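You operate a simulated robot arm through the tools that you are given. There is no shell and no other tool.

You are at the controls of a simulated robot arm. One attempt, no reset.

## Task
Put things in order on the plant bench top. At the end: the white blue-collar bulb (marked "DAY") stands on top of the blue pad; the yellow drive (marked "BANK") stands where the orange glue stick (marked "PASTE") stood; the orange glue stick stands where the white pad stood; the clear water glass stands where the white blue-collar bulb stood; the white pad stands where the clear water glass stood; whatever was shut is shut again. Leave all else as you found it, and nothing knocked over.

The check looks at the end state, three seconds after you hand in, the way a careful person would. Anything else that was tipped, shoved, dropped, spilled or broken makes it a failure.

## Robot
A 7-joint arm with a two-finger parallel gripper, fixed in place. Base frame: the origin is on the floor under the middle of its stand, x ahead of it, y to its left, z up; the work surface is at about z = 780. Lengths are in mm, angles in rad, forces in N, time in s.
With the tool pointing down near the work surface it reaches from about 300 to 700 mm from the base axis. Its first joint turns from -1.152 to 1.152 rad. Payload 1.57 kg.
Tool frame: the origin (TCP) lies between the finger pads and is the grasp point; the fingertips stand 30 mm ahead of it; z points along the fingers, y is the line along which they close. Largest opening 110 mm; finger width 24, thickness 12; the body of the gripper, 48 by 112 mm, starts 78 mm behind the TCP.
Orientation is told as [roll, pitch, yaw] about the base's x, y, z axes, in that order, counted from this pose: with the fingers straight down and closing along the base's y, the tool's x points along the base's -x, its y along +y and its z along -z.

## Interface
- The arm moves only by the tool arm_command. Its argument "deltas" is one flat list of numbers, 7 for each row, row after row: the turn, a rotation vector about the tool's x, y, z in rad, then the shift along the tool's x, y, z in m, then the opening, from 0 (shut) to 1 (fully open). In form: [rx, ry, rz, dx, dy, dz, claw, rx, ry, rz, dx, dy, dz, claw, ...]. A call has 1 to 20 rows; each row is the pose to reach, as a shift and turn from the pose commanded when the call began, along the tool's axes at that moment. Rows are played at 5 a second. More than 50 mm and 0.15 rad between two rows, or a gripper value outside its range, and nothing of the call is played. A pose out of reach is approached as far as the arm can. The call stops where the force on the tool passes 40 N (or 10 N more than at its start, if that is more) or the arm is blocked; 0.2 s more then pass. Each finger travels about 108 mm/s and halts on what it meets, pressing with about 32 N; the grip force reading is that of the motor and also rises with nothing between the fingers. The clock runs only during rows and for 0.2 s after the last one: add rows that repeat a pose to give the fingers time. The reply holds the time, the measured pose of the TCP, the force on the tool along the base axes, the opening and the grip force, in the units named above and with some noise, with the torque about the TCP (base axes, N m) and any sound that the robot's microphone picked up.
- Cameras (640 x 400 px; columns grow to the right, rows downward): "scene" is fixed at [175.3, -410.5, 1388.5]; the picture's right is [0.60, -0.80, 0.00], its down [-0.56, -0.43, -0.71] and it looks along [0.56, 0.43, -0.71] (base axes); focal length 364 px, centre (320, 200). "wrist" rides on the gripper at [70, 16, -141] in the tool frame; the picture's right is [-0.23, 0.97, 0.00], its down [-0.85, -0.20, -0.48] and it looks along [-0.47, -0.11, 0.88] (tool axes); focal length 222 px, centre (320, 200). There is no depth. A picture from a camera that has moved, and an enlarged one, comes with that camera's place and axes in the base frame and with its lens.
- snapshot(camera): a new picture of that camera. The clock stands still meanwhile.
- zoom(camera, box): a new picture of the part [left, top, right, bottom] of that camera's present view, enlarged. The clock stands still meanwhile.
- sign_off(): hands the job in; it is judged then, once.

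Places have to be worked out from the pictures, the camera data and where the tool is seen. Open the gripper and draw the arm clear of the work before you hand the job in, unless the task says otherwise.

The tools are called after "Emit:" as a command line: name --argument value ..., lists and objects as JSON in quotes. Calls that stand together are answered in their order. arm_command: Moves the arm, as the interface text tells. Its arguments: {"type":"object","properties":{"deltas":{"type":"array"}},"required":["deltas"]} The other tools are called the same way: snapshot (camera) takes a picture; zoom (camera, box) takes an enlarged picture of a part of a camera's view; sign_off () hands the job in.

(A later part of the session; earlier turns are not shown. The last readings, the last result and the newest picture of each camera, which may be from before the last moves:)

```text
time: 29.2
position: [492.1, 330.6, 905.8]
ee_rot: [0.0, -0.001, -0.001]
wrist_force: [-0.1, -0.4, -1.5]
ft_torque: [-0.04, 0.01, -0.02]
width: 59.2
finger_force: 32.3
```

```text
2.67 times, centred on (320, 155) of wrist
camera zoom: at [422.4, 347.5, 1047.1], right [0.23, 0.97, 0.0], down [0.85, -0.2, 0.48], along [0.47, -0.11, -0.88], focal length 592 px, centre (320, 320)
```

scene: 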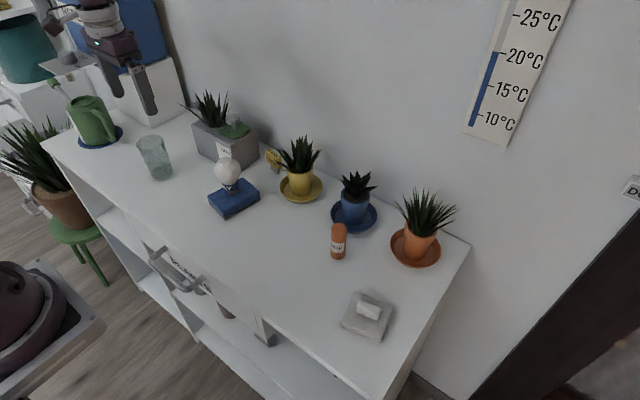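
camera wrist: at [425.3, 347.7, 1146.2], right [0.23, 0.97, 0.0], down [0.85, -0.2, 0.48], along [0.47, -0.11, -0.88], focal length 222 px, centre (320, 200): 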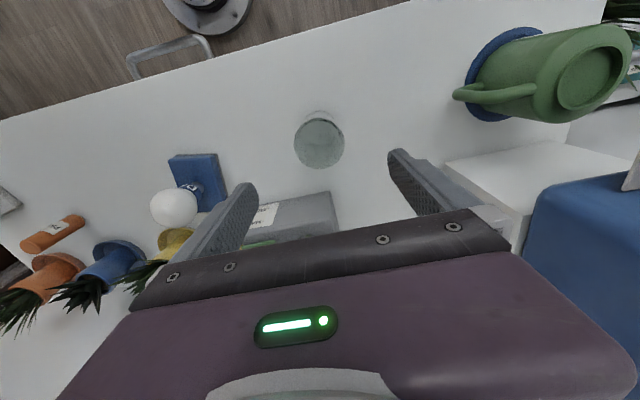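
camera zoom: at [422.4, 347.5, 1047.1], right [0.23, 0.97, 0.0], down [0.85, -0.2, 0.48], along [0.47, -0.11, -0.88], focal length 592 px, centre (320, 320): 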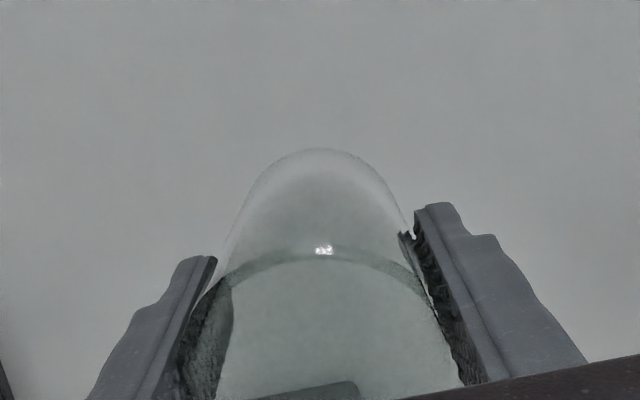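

The glass is lifted level and the wrist view shows no slip. I carry it gently towards smaller x to pass around the bulb, in small ramped steps.

Emit:
arm_command --deltas '[0, 0, 0, 0, -0.002, 0, 0.45, 0, 0, 0, 0.0002, -0.006, 0, 0.45, 0, 0, 0, 0.0009, -0.013, 0, 0.45, 0, 0, 0, 0.0029, -0.024, 0, 0.45, 0, 0, 0, 0.0068, -0.038, 0, 0.45, 0, 0, 0, 0.0133, -0.055, 0, 0.45, 0, 0, 0, 0.0223, -0.074, 0, 0.45, 0, 0, 0, 0.0328, -0.094, 0, 0.45, 0, 0, 0, 0.0435, -0.114, 0, 0.45, 0, 0, 0, 0.0532, -0.133, 0, 0.45, 0, 0, 0, 0.0608, -0.15, 0, 0.45, 0, 0, 0, 0.0658, -0.164, 0, 0.45, 0, 0, 0, 0.0689, -0.175, 0, 0.45, 0, 0, 0, 0.0705, -0.183, 0, 0.45, 0, 0, 0, 0.0714, -0.189, 0, 0.45, 0, 0, 0, 0.0718, -0.194, 0, 0.45, 0, 0, 0, 0.072, -0.197, 0, 0.45, 0, 0, 0, 0.072, -0.199, 0, 0.45, 0, 0, 0, 0.072, -0.2, 0, 0.45]'

Emit:
zoom --camera "wrist" --box '[200, 80, 440, 230]'

Emit:
snapshot --camera "scene"

```text
time: 33.2
position: [421.0, 129.9, 904.8]
ee_rot: [0.001, 0.0, -0.001]
wrist_force: [-0.3, -0.2, -0.8]
ft_torque: [-0.01, -0.04, 0.0]
width: 59.0
finger_force: 32.3
```

```text
2.67 times, centred on (320, 155) of wrist
camera zoom: at [350.5, 147.4, 1046.7], right [0.23, 0.97, 0.0], down [0.85, -0.2, 0.48], along [0.47, -0.11, -0.88], focal length 592 px, centre (320, 320)
```

zoom: 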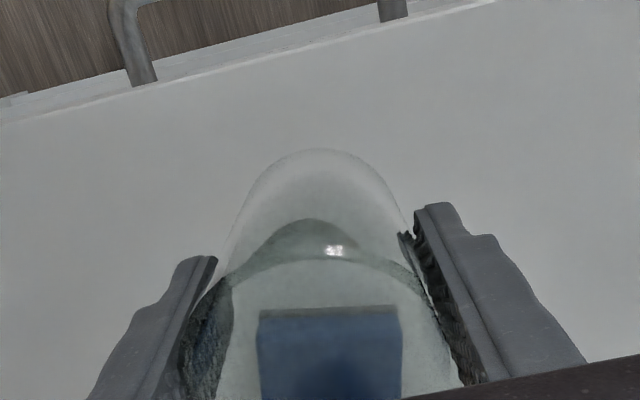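

```text
taken
```

scene: 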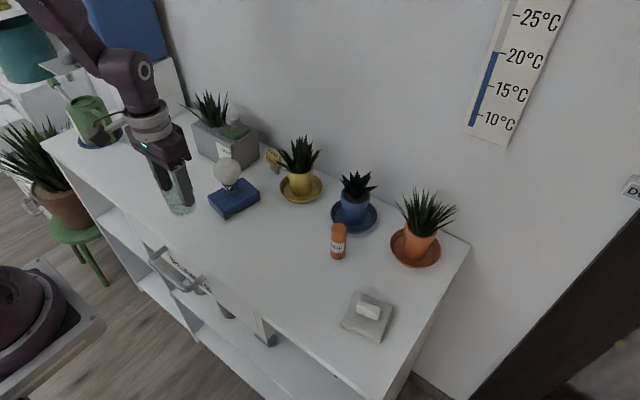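

The water surface looks calm and nothing has slipped. I continue with the same gentle profile to above the bulb's old spot (474,-70.5).

Emit:
arm_command --deltas '[0, 0, 0, 0, -0.002, 0, 0.45, 0, 0, 0, -0.0001, -0.006, 0, 0.45, 0, 0, 0, -0.0006, -0.013, 0, 0.45, 0, 0, 0, -0.0021, -0.024, 0, 0.45, 0, 0, 0, -0.005, -0.038, 0, 0.45, 0, 0, 0, -0.0099, -0.055, 0, 0.45, 0, 0, 0, -0.0165, -0.074, 0, 0.45, 0, 0, 0, -0.0243, -0.094, 0, 0.45, 0, 0, 0, -0.0323, -0.114, 0, 0.45, 0, 0, 0, -0.0395, -0.133, 0, 0.45, 0, 0, 0, -0.0451, -0.15, 0, 0.45, 0, 0, 0, -0.0489, -0.164, 0, 0.45, 0, 0, 0, -0.0512, -0.175, 0, 0.45, 0, 0, 0, -0.0524, -0.183, 0, 0.45, 0, 0, 0, -0.053, -0.189, 0, 0.45, 0, 0, 0, -0.0533, -0.194, 0, 0.45, 0, 0, 0, -0.0535, -0.198, 0, 0.45, 0, 0, 0, -0.0535, -0.2, 0, 0.45, 0, 0, 0, -0.0535, -0.201, 0, 0.45]'

Emit:
zoom --camera "wrist" --box '[200, 80, 440, 230]'

Emit:
snapshot --camera "scene"

```text
time: 37.2
position: [473.1, -71.5, 904.6]
ee_rot: [0.001, 0.001, 0.0]
wrist_force: [-0.5, -0.6, -1.5]
ft_torque: [0.0, 0.02, 0.0]
width: 58.8
finger_force: 32.1
```

```text
2.67 times, centred on (320, 155) of wrist
camera zoom: at [403.5, -53.7, 1046.3], right [0.23, 0.97, 0.0], down [0.85, -0.2, 0.48], along [0.47, -0.11, -0.88], focal length 592 px, centre (320, 320)
```

zoom: 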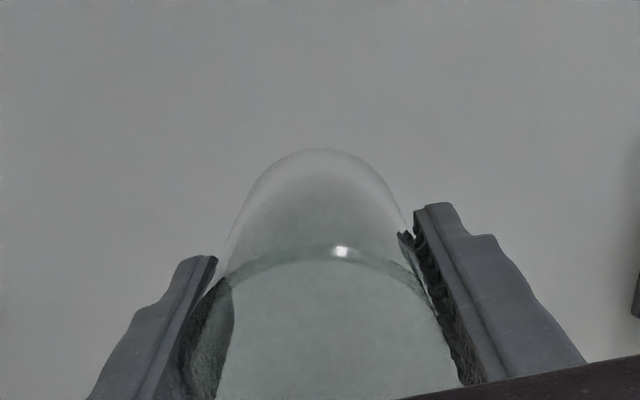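

```text
taken
```

scene: 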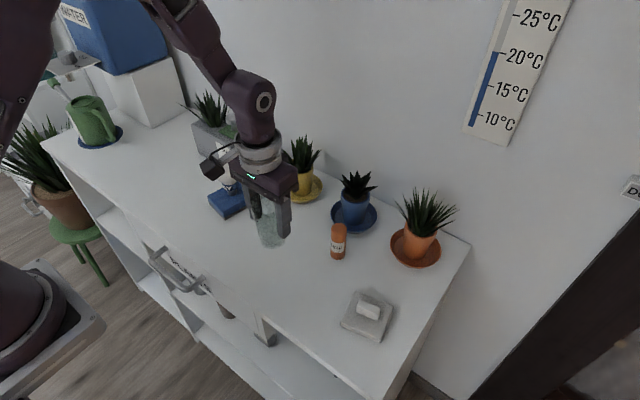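

The glass is above the target at (474,-70.5). I lower it slowly to about 3 mm above the bench.

Emit:
arm_command --deltas '[0, 0, 0, 0, 0, 0.002, 0.45, 0, 0, 0, 0, 0, 0.006, 0.45, 0, 0, 0, 0, 0, 0.012, 0.45, 0, 0, 0, 0, 0, 0.02, 0.45, 0, 0, 0, 0, 0, 0.028, 0.45, 0, 0, 0, 0, 0, 0.036, 0.45, 0, 0, 0, 0, 0, 0.044, 0.45, 0, 0, 0, 0, 0, 0.05, 0.45, 0, 0, 0, 0, 0, 0.054, 0.45, 0, 0, 0, 0, 0, 0.0565, 0.45, 0, 0, 0, 0, 0, 0.0575, 0.45, 0, 0, 0, 0, 0, 0.0575, 0.45]'

Emit:
zoom --camera "scene" --box '[220, 170, 330, 270]'

```text
time: 39.8
position: [473.5, -70.9, 849.0]
ee_rot: [0.001, -0.001, 0.0]
wrist_force: [0.3, -0.2, -1.6]
ft_torque: [0.01, 0.03, 0.0]
width: 58.6
finger_force: 32.2
```

```text
4.00 times, centred on (275, 220) of scene
camera zoom: at [175.3, -410.5, 1388.5], right [0.6, -0.8, 0.0], down [-0.56, -0.43, -0.71], along [0.56, 0.43, -0.71], focal length 1458 px, centre (500, 120)
```

zoom: 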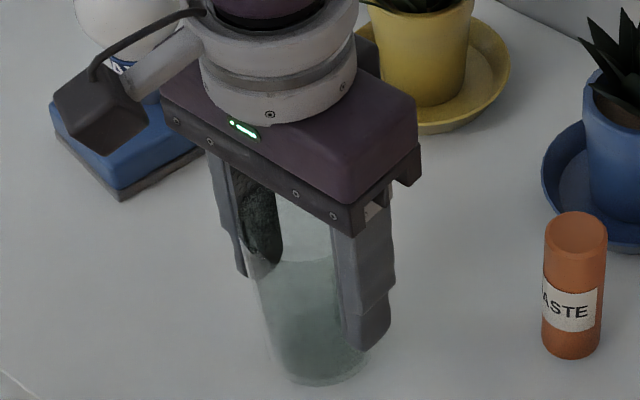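

The glass is a few mm above the bench, with steady force. I step down finely to contact.

Emit:
arm_command --deltas '[0, 0, 0, 0, 0, 0.0008, 0.45, 0, 0, 0, 0, 0, 0.0016, 0.45, 0, 0, 0, 0, 0, 0.0022, 0.45, 0, 0, 0, 0, 0, 0.0022, 0.45]'

```text
time: 40.8
position: [472.9, -70.0, 845.6]
ee_rot: [0.0, 0.0, 0.0]
wrist_force: [0.0, -0.9, -1.4]
ft_torque: [-0.02, 0.05, -0.02]
width: 58.8
finger_force: 32.4
```

Still no contact (force -1.4 N is just the glass's weight). I go down another 0.8 mm.

Emit:
arm_command --deltas '[0, 0, 0, 0, 0, 0.0004, 0.45, 0, 0, 0, 0, 0, 0.0008, 0.45, 0, 0, 0, 0, 0, 0.0008, 0.45]'

```text
time: 41.6
position: [473.8, -70.4, 845.4]
ee_rot: [-0.001, 0.001, -0.001]
wrist_force: [-1.0, -0.4, 5.3]
ft_torque: [0.1, 0.06, -0.03]
width: 58.6
finger_force: 31.8
```

There is light contact now (5 N upward), so the glass is on the bench. I release gradually.

Emit:
arm_command --deltas '[0, 0, 0, 0, 0, -0.0003, 0.5, 0, 0, 0, 0, 0, -0.0003, 0.53, 0, 0, 0, 0, 0, -0.0003, 0.55, 0, 0, 0, 0, 0, -0.0003, 0.58, 0, 0, 0, 0, 0, -0.0003, 0.62, 0, 0, 0, 0, 0, -0.0003, 0.68, 0, 0, 0, 0, 0, -0.0003, 0.8, 0, 0, 0, 0, 0, -0.0003, 1, 0, 0, 0, 0, 0, -0.0003, 1]'

Emit:
zoom --camera "scene" --box '[220, 170, 330, 270]'

Emit:
zoom --camera "wrist" --box '[200, 80, 440, 230]'

```text
time: 43.6
position: [472.7, -69.9, 845.3]
ee_rot: [0.001, 0.0, 0.0]
wrist_force: [-0.5, -0.4, 0.0]
ft_torque: [-0.02, 0.03, 0.01]
width: 110.4
finger_force: 0.0
```

```text
4.00 times, centred on (275, 220) of scene
camera zoom: at [175.3, -410.5, 1388.5], right [0.6, -0.8, 0.0], down [-0.56, -0.43, -0.71], along [0.56, 0.43, -0.71], focal length 1458 px, centre (500, 120)
```

zoom: 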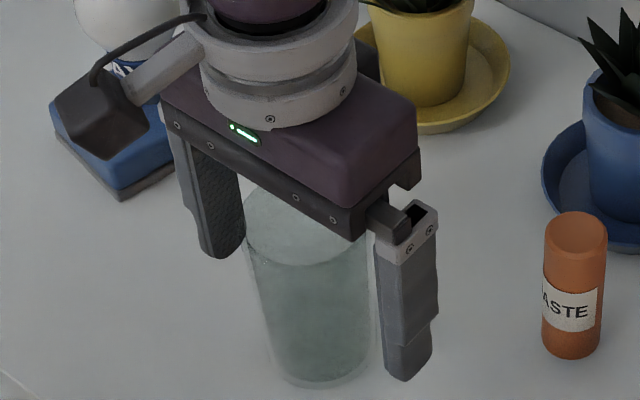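

```text
2.67 times, centred on (320, 155) of wrist
camera zoom: at [403.7, -53.4, 986.4], right [0.23, 0.97, 0.0], down [0.85, -0.2, 0.48], along [0.47, -0.11, -0.88], focal length 592 px, centre (320, 320)
```

zoom: 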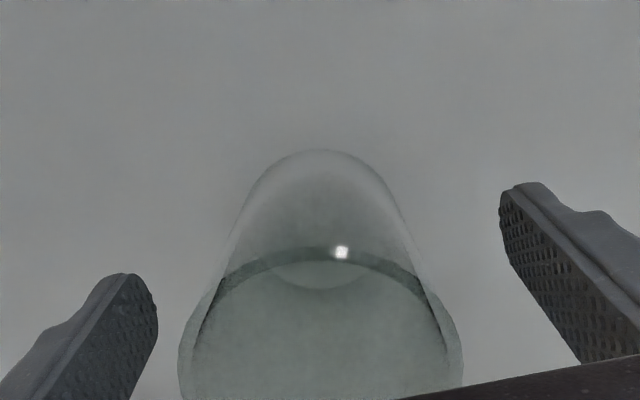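

The glass stands freely on the bench. I rise straight up to z≈1005 clear of the rim.

Emit:
arm_command --deltas '[0, 0, 0, 0, 0, -0.01, 1, 0, 0, 0, 0, 0, -0.03, 1, 0, 0, 0, 0, 0, -0.06, 1, 0, 0, 0, 0, 0, -0.09, 1, 0, 0, 0, 0, 0, -0.12, 1, 0, 0, 0, 0, 0, -0.145, 1, 0, 0, 0, 0, 0, -0.16, 1, 0, 0, 0, 0, 0, -0.16, 1]'

Emit:
snapshot --camera "wrist"

Emit:
zoom --camera "scene" --box '[180, 130, 420, 350]'

```text
time: 45.4
position: [473.2, -71.4, 1006.1]
ee_rot: [0.001, 0.001, 0.001]
wrist_force: [0.9, 0.0, 0.5]
ft_torque: [0.02, -0.02, -0.01]
width: 110.0
finger_force: 0.1
```

```text
taken
camera wrist: at [403.8, -53.9, 1147.1], right [0.23, 0.97, 0.0], down [0.85, -0.2, 0.48], along [0.47, -0.11, -0.88], focal length 222 px, centre (320, 200)
```

wrist: 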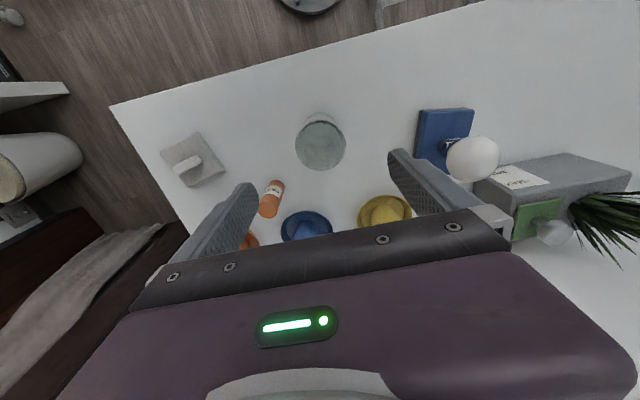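

```text
1.82 times, centred on (300, 240) of scene
camera zoom: at [175.3, -410.5, 1388.5], right [0.6, -0.8, 0.0], down [-0.56, -0.43, -0.71], along [0.56, 0.43, -0.71], focal length 663 px, centre (356, 127)
```

zoom: 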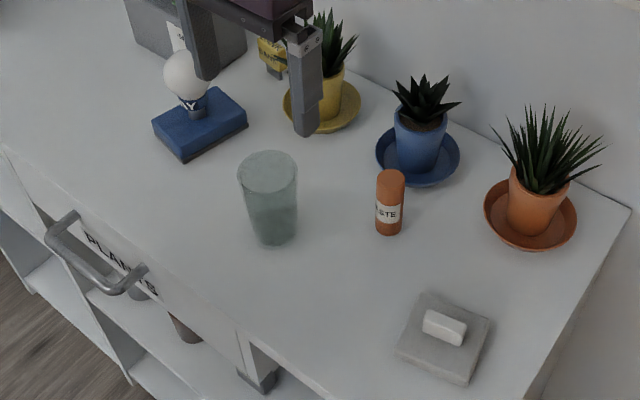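

The glass now stands at the bulb's old spot, upright and undisturbed. Next is the white pad: I move above it at (476,-289), turning the tool by yaw +0.21 to match its handle.

Emit:
arm_command --deltas '[0, 0, -0.03, 0, -0.02, 0, 1, 0, 0, -0.06, -0.001, -0.055, 0, 1, 0, 0, -0.1, -0.001, -0.095, 0, 1, 0, 0, -0.14, -0.002, -0.135, 0.01, 1, 0, 0, -0.18, -0.002, -0.175, 0.03, 1, 0, 0, -0.21, -0.002, -0.205, 0.05, 1, 0, 0, -0.21, -0.002, -0.218, 0.07, 1, 0, 0, -0.21, -0.002, -0.218, 0.07, 1]'

Emit:
snapshot --camera "wrist"

Emit:
zoom --camera "wrist" --box '[240, 90, 400, 190]'

```text
time: 47.2
position: [475.2, -289.0, 937.2]
ee_rot: [0.001, 0.0, 0.21]
wrist_force: [-0.2, 0.2, -0.4]
ft_torque: [0.01, -0.04, 0.0]
width: 110.0
finger_force: 0.1
```

```text
taken
camera wrist: at [403.4, -286.3, 1076.8], right [0.02, 1.0, 0.0], down [0.88, -0.02, 0.48], along [0.48, -0.01, -0.88], focal length 222 px, centre (320, 200)
```

wrist: 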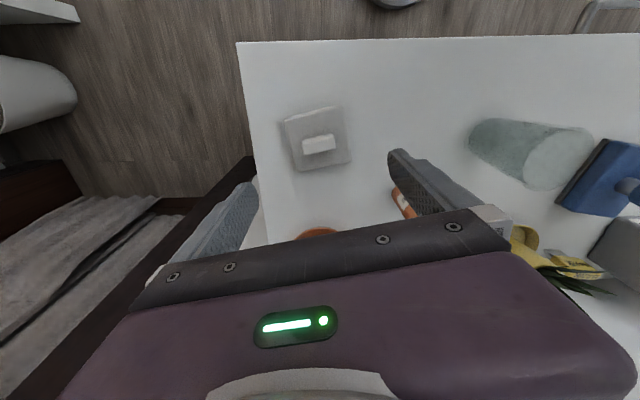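

```text
4.00 times, centred on (320, 140) of wrist
camera zoom: at [403.4, -286.3, 1076.8], right [0.02, 1.0, 0.0], down [0.88, -0.02, 0.48], along [0.48, -0.01, -0.88], focal length 888 px, centre (320, 440)
```

zoom: 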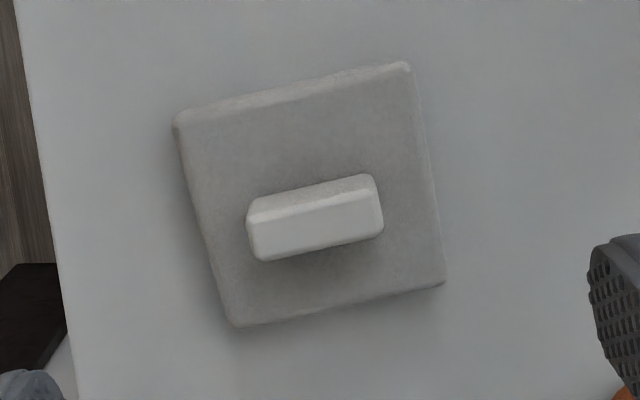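

The handle is aligned with the tool (same slope) and sits about 2 mm to the tool's -y side. I correct that and descend to TCP z≈835 with the fingers at about 70 mm.

Emit:
arm_command --deltas '[0, 0, 0, 0, -0.002, 0.015, 0.9, 0, 0, 0, 0, -0.002, 0.04, 0.75, 0, 0, 0, 0, -0.002, 0.065, 0.65, 0, 0, 0, 0, -0.002, 0.085, 0.65, 0, 0, 0, 0, -0.002, 0.097, 0.65, 0, 0, 0, 0, -0.002, 0.101, 0.65, 0, 0, 0, 0, -0.002, 0.101, 0.65]'

Emit:
zoom --camera "wrist" --box '[200, 80, 440, 230]'

Emit:
zoom --camera "scene" --box '[310, 240, 430, 350]'

```text
time: 48.8
position: [473.9, -290.5, 834.6]
ee_rot: [0.0, 0.0, 0.209]
wrist_force: [0.0, 0.2, 0.3]
ft_torque: [0.01, 0.02, 0.0]
width: 71.7
finger_force: 0.1
```

```text
2.67 times, centred on (320, 155) of wrist
camera zoom: at [403.7, -288.5, 975.4], right [0.02, 1.0, 0.0], down [0.88, -0.02, 0.48], along [0.48, -0.01, -0.88], focal length 592 px, centre (320, 320)
```

zoom: 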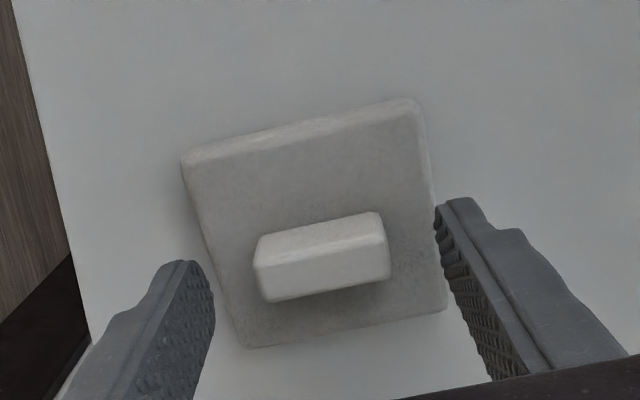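

```text
3.64 times, centred on (370, 295) of scene
camera zoom: at [175.3, -410.5, 1388.5], right [0.6, -0.8, 0.0], down [-0.56, -0.43, -0.71], along [0.56, 0.43, -0.71], focal length 1325 px, centre (138, -146)
```

zoom: 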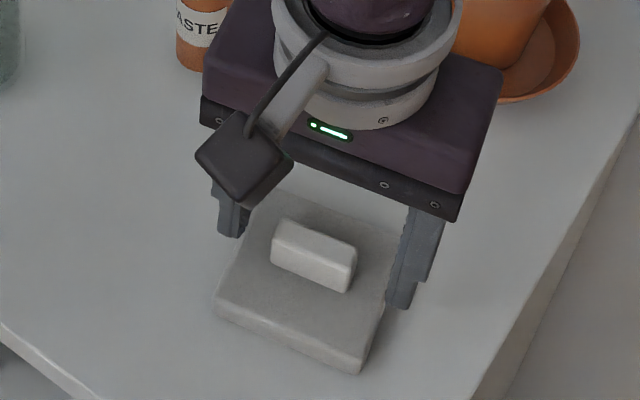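

The handle is centred between the fingers. I go down 5 mm more (tips at about z 799, above the pad top) and close slowly.

Emit:
arm_command --deltas '[0, 0, 0, 0.001, 0, 0.002, 0.65, 0, 0, 0, 0.001, 0, 0.004, 0.65, 0, 0, 0, 0.001, 0, 0.0055, 0.6, 0, 0, 0, 0.001, 0, 0.0055, 0.5, 0, 0, 0, 0.001, 0, 0.0055, 0.42, 0, 0, 0, 0.001, 0, 0.0055, 0.38, 0, 0, 0, 0.001, 0, 0.0055, 0.35, 0, 0, 0, 0.001, 0, 0.0055, 0.32, 0, 0, 0, 0.001, 0, 0.0055, 0.28, 0, 0, 0, 0.001, 0, 0.0055, 0.24, 0, 0, 0, 0.001, 0, 0.0055, 0.24]'

Emit:
zoom --camera "wrist" --box '[200, 80, 440, 230]'

Emit:
zoom --camera "scene" --box '[310, 240, 430, 350]'

```text
time: 51.2
position: [474.8, -292.1, 828.7]
ee_rot: [0.0, 0.001, 0.209]
wrist_force: [-0.1, 0.2, -0.4]
ft_torque: [0.03, 0.0, -0.01]
width: 38.7
finger_force: 31.8
```

```text
2.67 times, centred on (320, 155) of wrist
camera zoom: at [402.6, -288.9, 970.1], right [0.02, 1.0, 0.0], down [0.88, -0.02, 0.48], along [0.48, -0.01, -0.88], focal length 592 px, centre (320, 320)
```

zoom: 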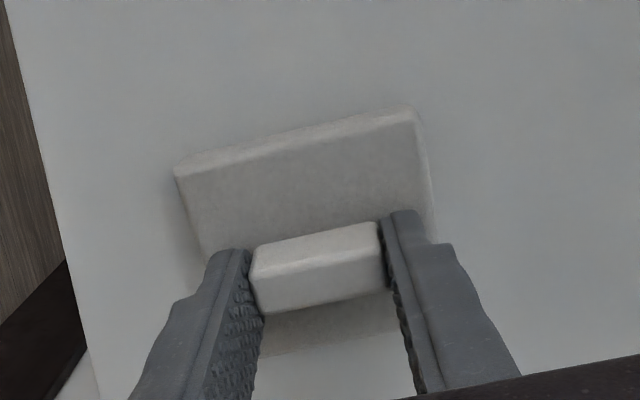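

```text
3.64 times, centred on (370, 295) of scene
camera zoom: at [175.3, -410.5, 1388.5], right [0.6, -0.8, 0.0], down [-0.56, -0.43, -0.71], along [0.56, 0.43, -0.71], focal length 1325 px, centre (138, -146)
```

zoom: 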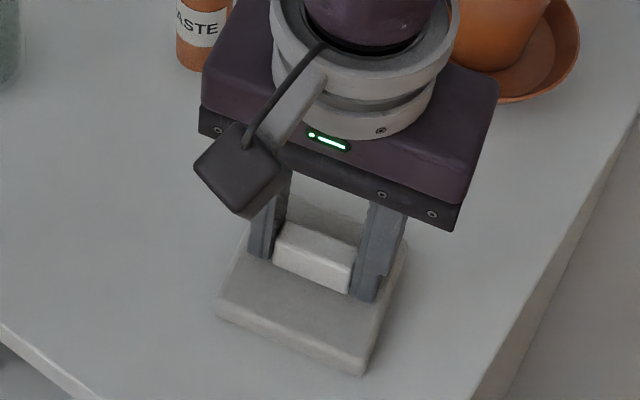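

The handle is gripped at 38.7 mm with the pad centre near (475,-290). I lift it slowly at first, then to TCP z≈990.

Emit:
arm_command --deltas '[0, 0, 0, 0, 0, -0.003, 0.24, 0, 0, 0, 0, 0, -0.01, 0.24, 0, 0, 0, 0, 0, -0.022, 0.24, 0, 0, 0, 0, 0, -0.04, 0.24, 0, 0, 0, 0, 0, -0.06, 0.24, 0, 0, 0, 0, 0, -0.085, 0.24, 0, 0, 0, 0, 0, -0.11, 0.24, 0, 0, 0, 0, 0, -0.135, 0.24, 0, 0, 0, 0, 0, -0.153, 0.24, 0, 0, 0, 0, 0, -0.161, 0.24, 0, 0, 0, 0, 0, -0.161, 0.24]'

Emit:
zoom --camera "wrist" --box '[200, 80, 440, 230]'

Emit:
snapshot --camera "scene"

```text
time: 53.6
position: [475.9, -290.6, 990.5]
ee_rot: [0.001, -0.001, 0.21]
wrist_force: [0.3, -0.1, -0.5]
ft_torque: [-0.01, 0.0, 0.01]
width: 39.0
finger_force: 32.0
```

```text
2.67 times, centred on (320, 155) of wrist
camera zoom: at [403.3, -288.4, 1131.0], right [0.02, 1.0, 0.0], down [0.88, -0.02, 0.48], along [0.48, -0.01, -0.88], focal length 592 px, centre (320, 320)
```

zoom: 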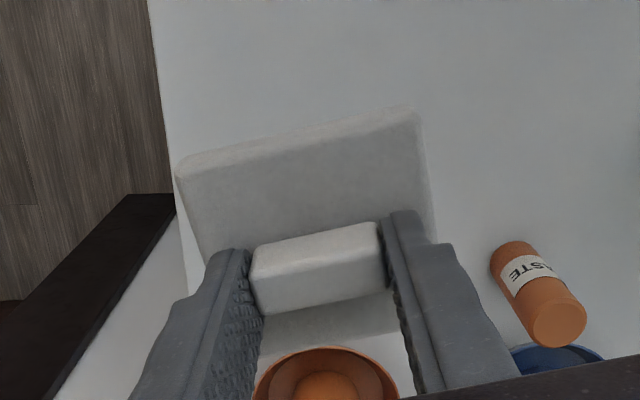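

```text
taken
```

scene: 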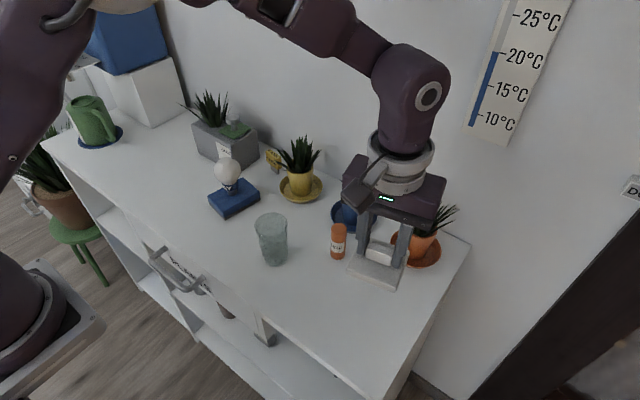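

The pad hangs level in the grip. I carry it at this height past the glass towards the waypoint (405,20), well above everything.

Emit:
arm_command --deltas '[0, 0, 0, 0.0001, 0.0064, 0, 0.24, 0, 0, 0, 0.0002, 0.0191, 0, 0.24, 0, 0, 0, 0.0005, 0.0382, 0, 0.24, 0, 0, 0, 0.0008, 0.0637, 0, 0.24, 0, 0, 0, 0.0012, 0.0956, 0, 0.24, 0, 0, 0, 0.0016, 0.1274, 0, 0.24, 0, 0, 0, 0.002, 0.1593, 0, 0.24, 0, 0, 0, 0.0025, 0.1912, 0, 0.24, 0, 0, 0, 0.0029, 0.223, 0, 0.24, 0, 0, 0, 0.0033, 0.2549, 0, 0.24, 0, 0, 0, 0.0036, 0.2804, 0, 0.24, 0, 0, 0, 0.0039, 0.2995, 0, 0.24, 0, 0, 0, 0.004, 0.3122, 0, 0.24, 0, 0, 0, 0.0041, 0.3186, 0, 0.24, 0, 0, 0, 0.0041, 0.3186, 0, 0.24]'

Emit:
zoom --camera "wrist" --box '[200, 80, 440, 230]'

```text
time: 56.8
position: [403.2, 19.6, 992.0]
ee_rot: [0.0, 0.001, 0.21]
wrist_force: [0.4, 0.5, -0.7]
ft_torque: [-0.02, -0.02, 0.02]
width: 38.7
finger_force: 32.6
```

```text
2.67 times, centred on (320, 155) of wrist
camera zoom: at [331.9, 22.5, 1131.3], right [0.02, 1.0, 0.0], down [0.88, -0.02, 0.48], along [0.48, -0.01, -0.88], focal length 592 px, centre (320, 320)
```

zoom: 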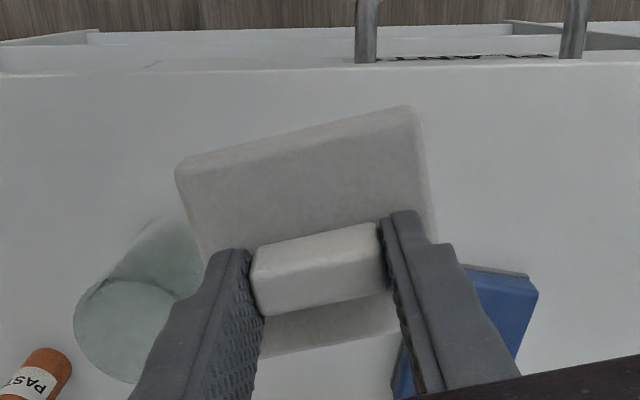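

The pad remains steady. I carry on to above the glass's old spot (492.5,330.5).

Emit:
arm_command --deltas '[0, 0, 0, -0.003, 0.0057, 0, 0.24, 0, 0, 0, -0.009, 0.0171, 0, 0.24, 0, 0, 0, -0.018, 0.0342, 0, 0.24, 0, 0, 0, -0.0301, 0.0571, 0, 0.24, 0, 0, 0, -0.0451, 0.0856, 0, 0.24, 0, 0, 0, -0.0602, 0.1142, 0, 0.24, 0, 0, 0, -0.0752, 0.1427, 0, 0.24, 0, 0, 0, -0.0902, 0.1712, 0, 0.24, 0, 0, 0, -0.1053, 0.1998, 0, 0.24, 0, 0, 0, -0.1203, 0.2283, 0, 0.24, 0, 0, 0, -0.1324, 0.2512, 0, 0.24, 0, 0, 0, -0.1414, 0.2683, 0, 0.24, 0, 0, 0, -0.1474, 0.2797, 0, 0.24, 0, 0, 0, -0.1504, 0.2854, 0, 0.24, 0, 0, 0, -0.1504, 0.2854, 0, 0.24]'

Emit:
snapshot --camera "wrist"

Emit:
snapshot --camera "scene"

```text
time: 60.0
position: [492.5, 330.6, 989.7]
ee_rot: [0.0, 0.0, 0.21]
wrist_force: [-0.8, -0.7, -0.4]
ft_torque: [0.02, 0.05, 0.0]
width: 38.8
finger_force: 32.3
```

```text
taken
camera wrist: at [420.7, 332.8, 1130.8], right [0.02, 1.0, 0.0], down [0.88, -0.02, 0.48], along [0.48, -0.01, -0.88], focal length 222 px, centre (320, 200)
```

wrist: 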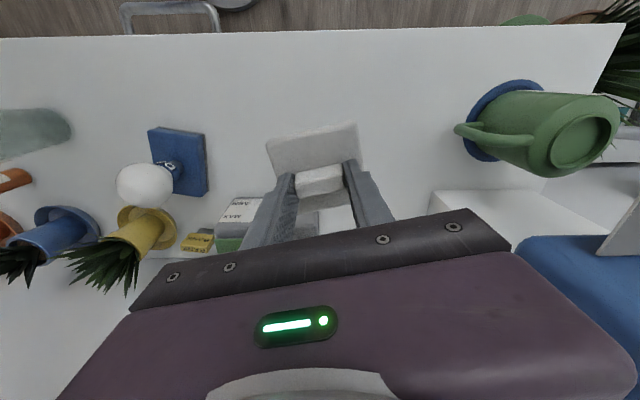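

```text
taken
```

scene: 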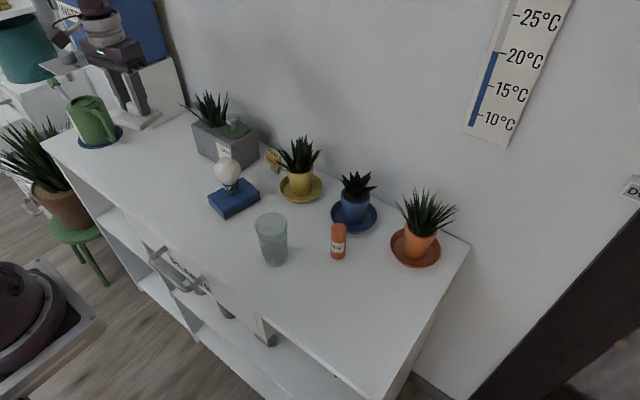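

The pad is above its target. I lower it to about 4 mm above the bench.

Emit:
arm_command --deltas '[0, 0, 0, 0, 0, 0.01, 0.24, 0, 0, 0, 0, 0, 0.03, 0.24, 0, 0, 0, 0, 0, 0.06, 0.24, 0, 0, 0, 0, 0, 0.09, 0.24, 0, 0, 0, 0, 0, 0.115, 0.24, 0, 0, 0, 0, 0, 0.135, 0.24, 0, 0, 0, 0, 0, 0.149, 0.24, 0, 0, 0, 0, 0, 0.156, 0.24, 0, 0, 0, 0, 0, 0.1575, 0.24, 0, 0, 0, 0, 0, 0.1575, 0.24]'

Emit:
zoom --camera "scene" --box '[90, 90, 220, 200]'

```text
time: 62.2
position: [492.5, 330.5, 831.7]
ee_rot: [0.001, 0.0, 0.209]
wrist_force: [-0.3, 0.3, -1.2]
ft_torque: [-0.02, 0.01, 0.0]
width: 38.8
finger_force: 32.1
```

```text
3.64 times, centred on (155, 145) of scene
camera zoom: at [175.3, -410.5, 1388.5], right [0.6, -0.8, 0.0], down [-0.56, -0.43, -0.71], along [0.56, 0.43, -0.71], focal length 1325 px, centre (920, 400)
```

zoom: 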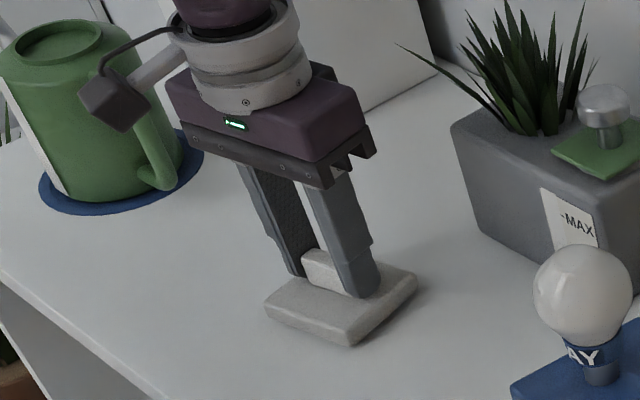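

The pad is just above the bench. I step down to contact in sub-millimetre rows.

Emit:
arm_command --deltas '[0, 0, 0, 0, 0, 0.001, 0.24, 0, 0, 0, 0, 0, 0.002, 0.24, 0, 0, 0, 0, 0, 0.003, 0.24, 0, 0, 0, 0, 0, 0.0035, 0.24, 0, 0, 0, 0, 0, 0.0035, 0.24]'

```text
time: 63.4
position: [493.1, 330.8, 830.1]
ee_rot: [0.001, -0.001, 0.209]
wrist_force: [0.3, 0.2, 0.5]
ft_torque: [0.01, 0.0, 0.03]
width: 38.9
finger_force: 31.7
```

Force has changed from -1 to about +0.5 N, so contact is beginning. I go down 0.8 mm more to make sure.

Emit:
arm_command --deltas '[0, 0, 0, 0, 0, 0.0004, 0.24, 0, 0, 0, 0, 0, 0.0008, 0.24, 0, 0, 0, 0, 0, 0.0008, 0.24]'

```text
time: 64.2
position: [492.1, 330.6, 828.3]
ee_rot: [0.0, -0.002, 0.209]
wrist_force: [-2.7, -1.7, 15.0]
ft_torque: [-0.11, 0.22, 0.04]
width: 38.7
finger_force: 32.1
```

Contact is firm at 15 N. I back off 0.5 mm and open the fingers gradually.

Emit:
arm_command --deltas '[0, 0, 0, 0, 0, -0.0005, 0.24, 0, 0, 0, 0, 0, -0.0005, 0.32, 0, 0, 0, 0, 0, -0.0005, 0.36, 0, 0, 0, 0, 0, -0.0005, 0.39, 0, 0, 0, 0, 0, -0.0005, 0.43, 0, 0, 0, 0, 0, -0.0005, 0.5, 0, 0, 0, 0, 0, -0.0005, 0.6, 0, 0, 0, 0, 0, -0.0005, 0.6]'

Emit:
zoom --camera "wrist" --box '[200, 80, 440, 230]'

Emit:
zoom --camera "scene" --box '[90, 90, 220, 200]'

```text
time: 66.0
position: [491.8, 329.5, 828.3]
ee_rot: [-0.001, 0.0, 0.209]
wrist_force: [0.2, 1.0, -0.4]
ft_torque: [0.01, -0.01, -0.03]
width: 66.1
finger_force: 0.0
```

```text
2.67 times, centred on (320, 155) of wrist
camera zoom: at [420.8, 332.4, 969.7], right [0.02, 1.0, 0.0], down [0.88, -0.02, 0.48], along [0.48, -0.01, -0.88], focal length 592 px, centre (320, 320)
```

zoom: 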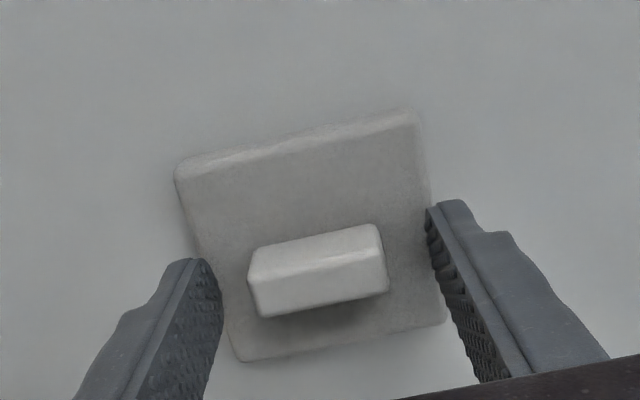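

```text
3.64 times, centred on (155, 145) of scene
camera zoom: at [175.3, -410.5, 1388.5], right [0.6, -0.8, 0.0], down [-0.56, -0.43, -0.71], along [0.56, 0.43, -0.71], focal length 1325 px, centre (920, 400)
```

zoom: 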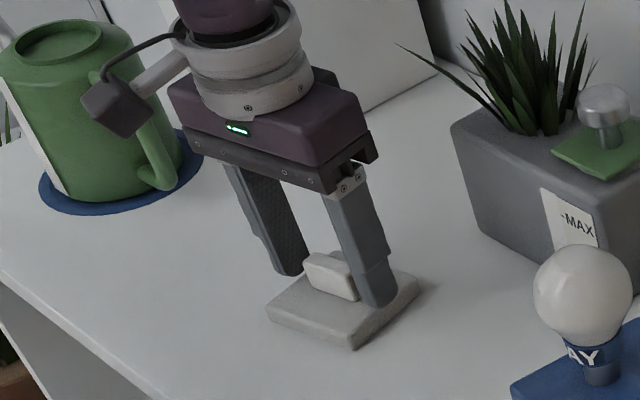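

The pad stands in the glass's old place and the fingers are free. I rise to z≈1003 and turn the tool back to yaw 0.

Emit:
arm_command --deltas '[0, 0, 0, 0, 0, -0.01, 0.7, 0, 0, 0, 0, 0, -0.03, 0.8, 0, 0, 0.05, 0, 0, -0.07, 0.9, 0, 0, 0.11, 0, 0, -0.11, 1, 0, 0, 0.17, 0, 0, -0.145, 1, 0, 0, 0.21, 0, 0, -0.17, 1, 0, 0, 0.21, 0, 0, -0.175, 1, 0, 0, 0.21, 0, 0, -0.175, 1]'

Emit:
snapshot --camera "scene"

Emit:
zoom --camera "scene" --box '[110, 110, 210, 200]'

```text
time: 67.8
position: [493.0, 330.0, 1003.6]
ee_rot: [-0.002, 0.0, 0.0]
wrist_force: [-1.6, 0.0, 0.7]
ft_torque: [-0.03, -0.02, 0.0]
width: 110.1
finger_force: 0.0
```

```text
taken
```

scene: 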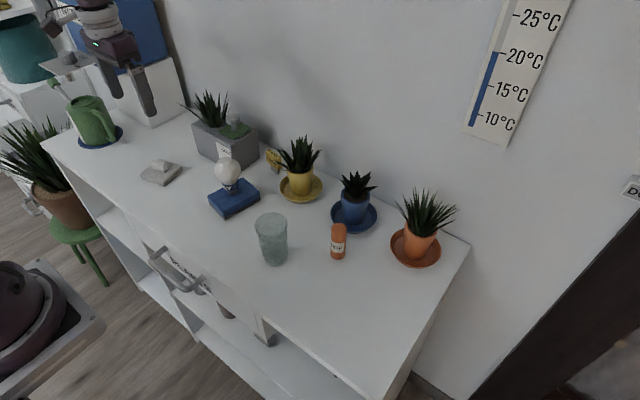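

```text
4.44 times, centred on (160, 155) of scene
camera zoom: at [175.3, -410.5, 1388.5], right [0.6, -0.8, 0.0], down [-0.56, -0.43, -0.71], along [0.56, 0.43, -0.71], focal length 1620 px, centre (1031, 400)
```

zoom: 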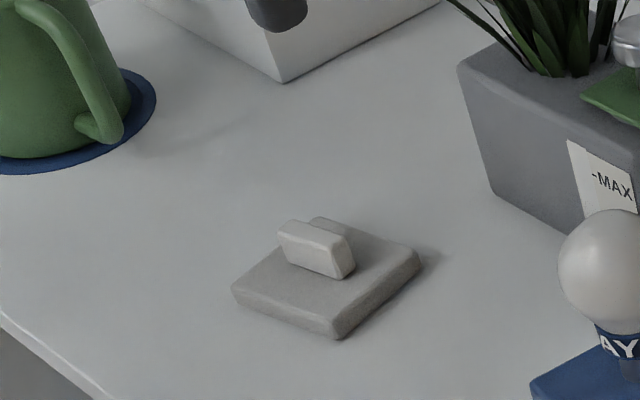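

The white pad is settled where the glass stood. I move high over to the glue stick (557,-166) by way of x≈480.

Emit:
arm_command --deltas '[0, 0, 0, 0.001, -0.012, 0, 1, 0, 0, 0, 0.002, -0.04, 0, 1, 0, 0, 0, 0.003, -0.08, 0, 1, 0, 0, 0, 0.005, -0.12, 0, 1, 0, 0, 0, 0.007, -0.16, 0, 1, 0, 0, 0, 0.009, -0.2, 0, 1, 0, 0, 0, 0.01, -0.24, 0, 1, 0, 0, 0, 0.011, -0.28, 0, 1, 0, 0, 0, 0.012, -0.31, 0, 1, 0, 0, 0, 0.012, -0.335, 0, 1, 0, 0, 0, 0.0005, -0.36, 0, 1, 0, 0, 0, -0.0147, -0.39, 0, 1, 0, 0, 0, -0.03, -0.4216, 0, 1, 0, 0, 0, -0.0453, -0.4549, 0, 1, 0, 0, 0, -0.0568, -0.4799, 0, 1, 0, 0, 0, -0.0644, -0.4965, 0, 1, 0, 0, 0, -0.0644, -0.4965, 0, 1]'

Emit:
snapshot --camera "wrist"

Emit:
zoom --camera "wrist" --box '[260, 90, 380, 190]'

Emit:
zoom --camera "scene" --box '[270, 130, 430, 280]'

```text
time: 71.4
position: [556.1, -166.7, 1003.9]
ee_rot: [0.0, 0.0, 0.0]
wrist_force: [0.0, 0.3, -0.3]
ft_torque: [0.02, 0.03, -0.01]
width: 110.1
finger_force: 0.1
```

```text
taken
camera wrist: at [486.9, -148.9, 1145.0], right [0.23, 0.97, 0.0], down [0.85, -0.2, 0.48], along [0.47, -0.11, -0.88], focal length 222 px, centre (320, 200)
```

wrist: 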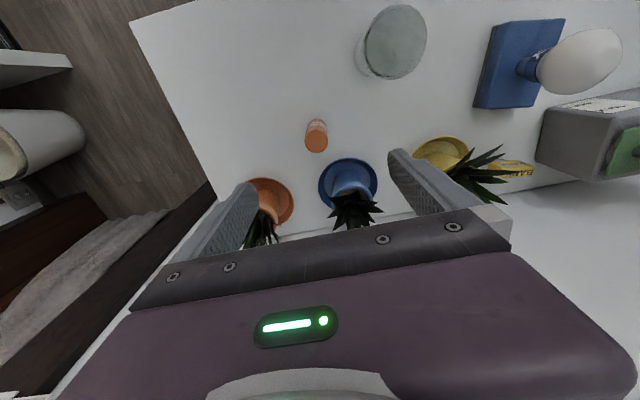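

```text
4.00 times, centred on (320, 140) of wrist
camera zoom: at [486.9, -148.9, 1145.0], right [0.23, 0.97, 0.0], down [0.85, -0.2, 0.48], along [0.47, -0.11, -0.88], focal length 888 px, centre (320, 440)
```

zoom: 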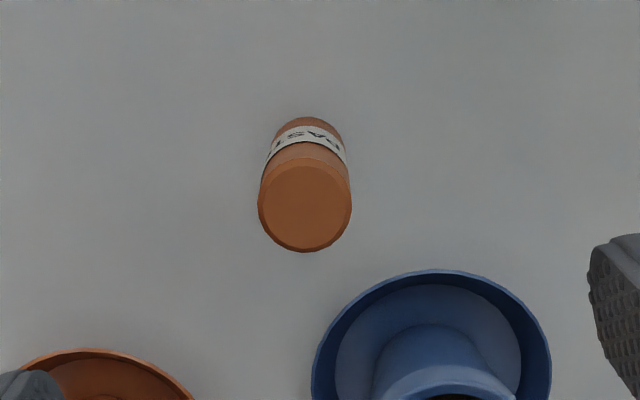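

```text
2.67 times, centred on (350, 205) of scene
camera zoom: at [175.3, -410.5, 1388.5], right [0.6, -0.8, 0.0], down [-0.56, -0.43, -0.71], along [0.56, 0.43, -0.71], focal length 972 px, centre (240, 187)
```

zoom: 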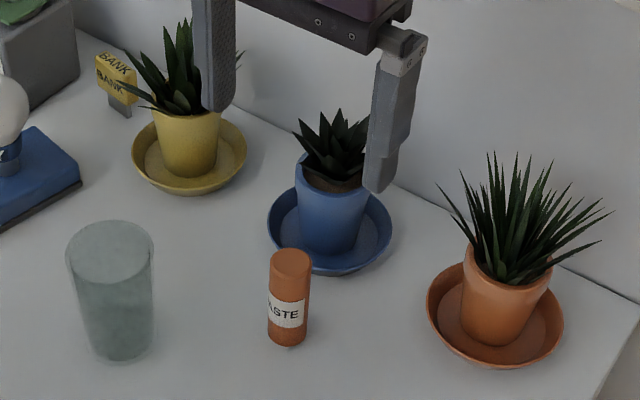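

The wrist view puts the glue top about (-2,-5) mm from the tool axis, so near (555,-171). I shift there, descend to z≈915 and re-measure.

Emit:
arm_command --deltas '[0, 0, 0, 0.001, -0.002, 0.02, 1, 0, 0, 0, 0.002, -0.005, 0.045, 1, 0, 0, 0, 0.002, -0.005, 0.07, 1, 0, 0, 0, 0.002, -0.005, 0.085, 1, 0, 0, 0, 0.002, -0.005, 0.09, 1, 0, 0, 0, 0.002, -0.005, 0.09, 1]'

Emit:
zoom --camera "wrist" --box '[240, 90, 400, 190]'

Emit:
zoom --camera "scene" --box '[270, 130, 430, 280]'

```text
time: 72.8
position: [554.5, -171.4, 912.8]
ee_rot: [0.0, 0.0, 0.0]
wrist_force: [-0.2, -0.9, 0.3]
ft_torque: [-0.01, 0.03, 0.01]
width: 109.9
finger_force: 0.0
```

```text
4.00 times, centred on (320, 140) of wrist
camera zoom: at [484.9, -153.7, 1054.7], right [0.23, 0.97, 0.0], down [0.85, -0.2, 0.48], along [0.47, -0.11, -0.88], focal length 888 px, centre (320, 440)
```

zoom: 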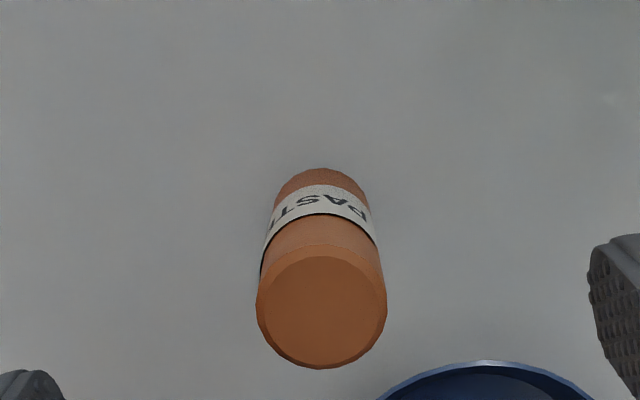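

```text
2.67 times, centred on (350, 205) of scene
camera zoom: at [175.3, -410.5, 1388.5], right [0.6, -0.8, 0.0], down [-0.56, -0.43, -0.71], along [0.56, 0.43, -0.71], focal length 972 px, centre (240, 187)
```

zoom: 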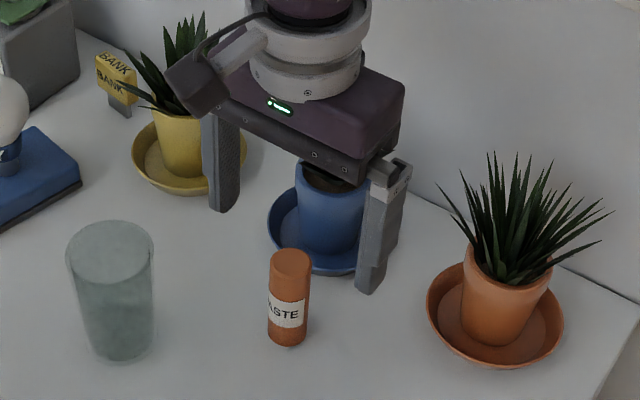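

The glue is now centred under the tool at about (555,-171), 30 mm in diameter. I descend to TCP z≈832 and narrow the fingers to about 50 mm.

Emit:
arm_command --deltas '[0, 0, 0, 0, 0, 0.015, 1, 0, 0, 0, 0, 0, 0.035, 1, 0, 0, 0, 0, 0, 0.055, 1, 0, 0, 0, 0, 0, 0.072, 1, 0, 0, 0, 0, 0, 0.081, 1, 0, 0, 0, 0, 0, 0.081, 0.82, 0, 0, 0, 0, 0, 0.081, 0.64, 0, 0, 0, 0, 0, 0.081, 0.5, 0, 0, 0, 0, 0, 0.081, 0.45, 0, 0, 0, 0, 0, 0.081, 0.45]'

Emit:
zoom --camera "wrist" --box '[200, 80, 440, 230]'

Emit:
zoom --camera "scene" --box '[270, 130, 430, 280]'

```text
time: 75.0
position: [554.2, -170.8, 833.8]
ee_rot: [0.0, -0.001, 0.0]
wrist_force: [-0.9, 0.1, 0.1]
ft_torque: [0.04, 0.05, -0.01]
width: 49.4
finger_force: 0.0
```

```text
2.67 times, centred on (320, 155) of wrist
camera zoom: at [484.4, -153.7, 974.0], right [0.23, 0.97, 0.0], down [0.85, -0.2, 0.48], along [0.47, -0.11, -0.88], focal length 592 px, centre (320, 320)
```

zoom: 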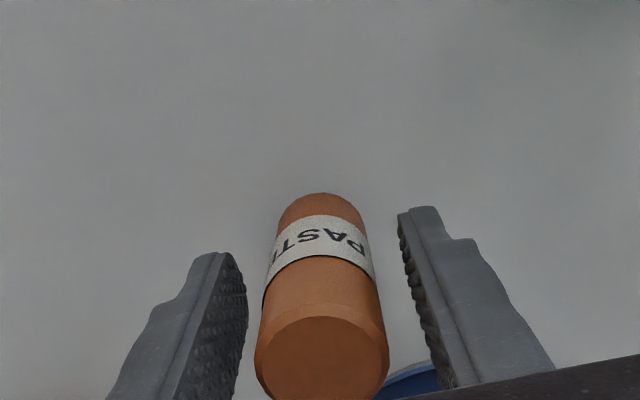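

```text
2.67 times, centred on (350, 205) of scene
camera zoom: at [175.3, -410.5, 1388.5], right [0.6, -0.8, 0.0], down [-0.56, -0.43, -0.71], along [0.56, 0.43, -0.71], focal length 972 px, centre (240, 187)
```

zoom: 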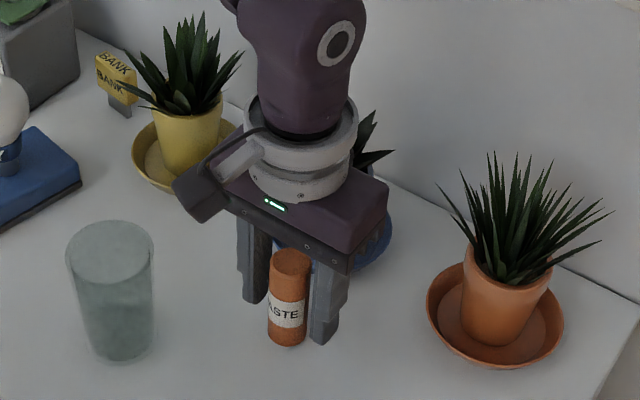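

The glue stick is well centred between the fingers. I close slowly.

Emit:
arm_command --deltas '[0, 0, 0, 0, 0, 0, 0.4, 0, 0, 0, 0, 0, 0, 0.35, 0, 0, 0, 0, 0, 0, 0.32, 0, 0, 0, 0, 0, 0, 0.29, 0, 0, 0, 0, 0, 0, 0.26, 0, 0, 0, 0, 0, 0, 0.22, 0, 0, 0, 0, 0, 0, 0.18, 0, 0, 0, 0, 0, 0, 0.18]'

Emit:
zoom --camera "wrist" --box '[200, 80, 440, 230]'

```text
time: 76.8
position: [553.1, -170.9, 832.7]
ee_rot: [0.0, 0.001, 0.002]
wrist_force: [0.0, -0.3, -0.5]
ft_torque: [-0.03, 0.02, -0.02]
width: 28.6
finger_force: 31.4
```

```text
2.67 times, centred on (320, 155) of wrist
camera zoom: at [484.4, -153.7, 974.0], right [0.23, 0.97, 0.0], down [0.85, -0.2, 0.48], along [0.47, -0.11, -0.88], focal length 592 px, centre (320, 320)
```

zoom: 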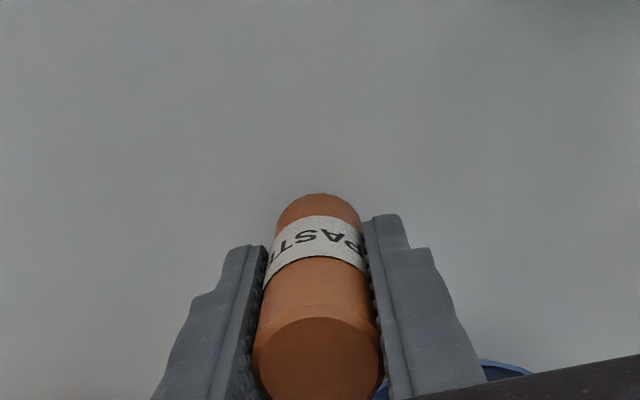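

The glue is gripped at 28.6 mm; its spot is (554.5,-171). I lift it 70 mm and carry it to the white pad's old spot (475,-290).

Emit:
arm_command --deltas '[0, 0, 0, 0, 0, -0.004, 0.18, 0, 0, 0, 0, 0, -0.014, 0.18, 0, 0, 0, 0, 0, -0.03, 0.18, 0, 0, 0, 0, 0, -0.05, 0.18, 0, 0, 0, 0, 0, -0.065, 0.18, 0, 0, 0, 0.003, -0.004, -0.07, 0.18, 0, 0, 0, 0.01, -0.015, -0.07, 0.18, 0, 0, 0, 0.022, -0.033, -0.07, 0.18, 0, 0, 0, 0.036, -0.054, -0.07, 0.18, 0, 0, 0, 0.05, -0.075, -0.07, 0.18, 0, 0, 0, 0.063, -0.094, -0.07, 0.18, 0, 0, 0, 0.073, -0.109, -0.07, 0.18, 0, 0, 0, 0.0785, -0.117, -0.07, 0.18, 0, 0, 0, 0.08, -0.119, -0.07, 0.18, 0, 0, 0, 0.08, -0.119, -0.07, 0.18]'

Emit:
snapshot --camera "scene"

Emit:
zoom --camera "wrist" --box '[200, 80, 440, 230]'

```text
time: 80.0
position: [473.2, -290.6, 903.8]
ee_rot: [-0.001, -0.001, -0.001]
wrist_force: [0.9, -0.3, -0.7]
ft_torque: [-0.02, -0.05, -0.02]
width: 28.0
finger_force: 32.0
```

```text
taken
```

scene: 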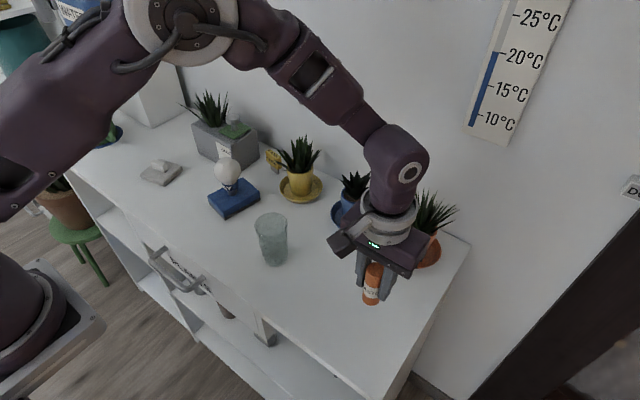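

```text
2.67 times, centred on (320, 155) of wrist
camera zoom: at [404.6, -273.6, 1043.7], right [0.23, 0.97, 0.0], down [0.85, -0.2, 0.48], along [0.47, -0.11, -0.88], focal length 592 px, centre (320, 320)
```

zoom: 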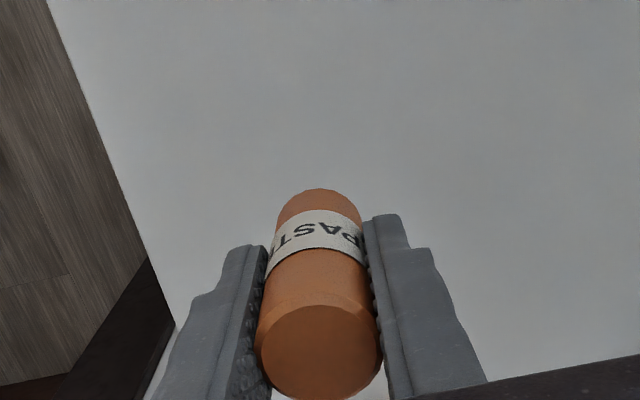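

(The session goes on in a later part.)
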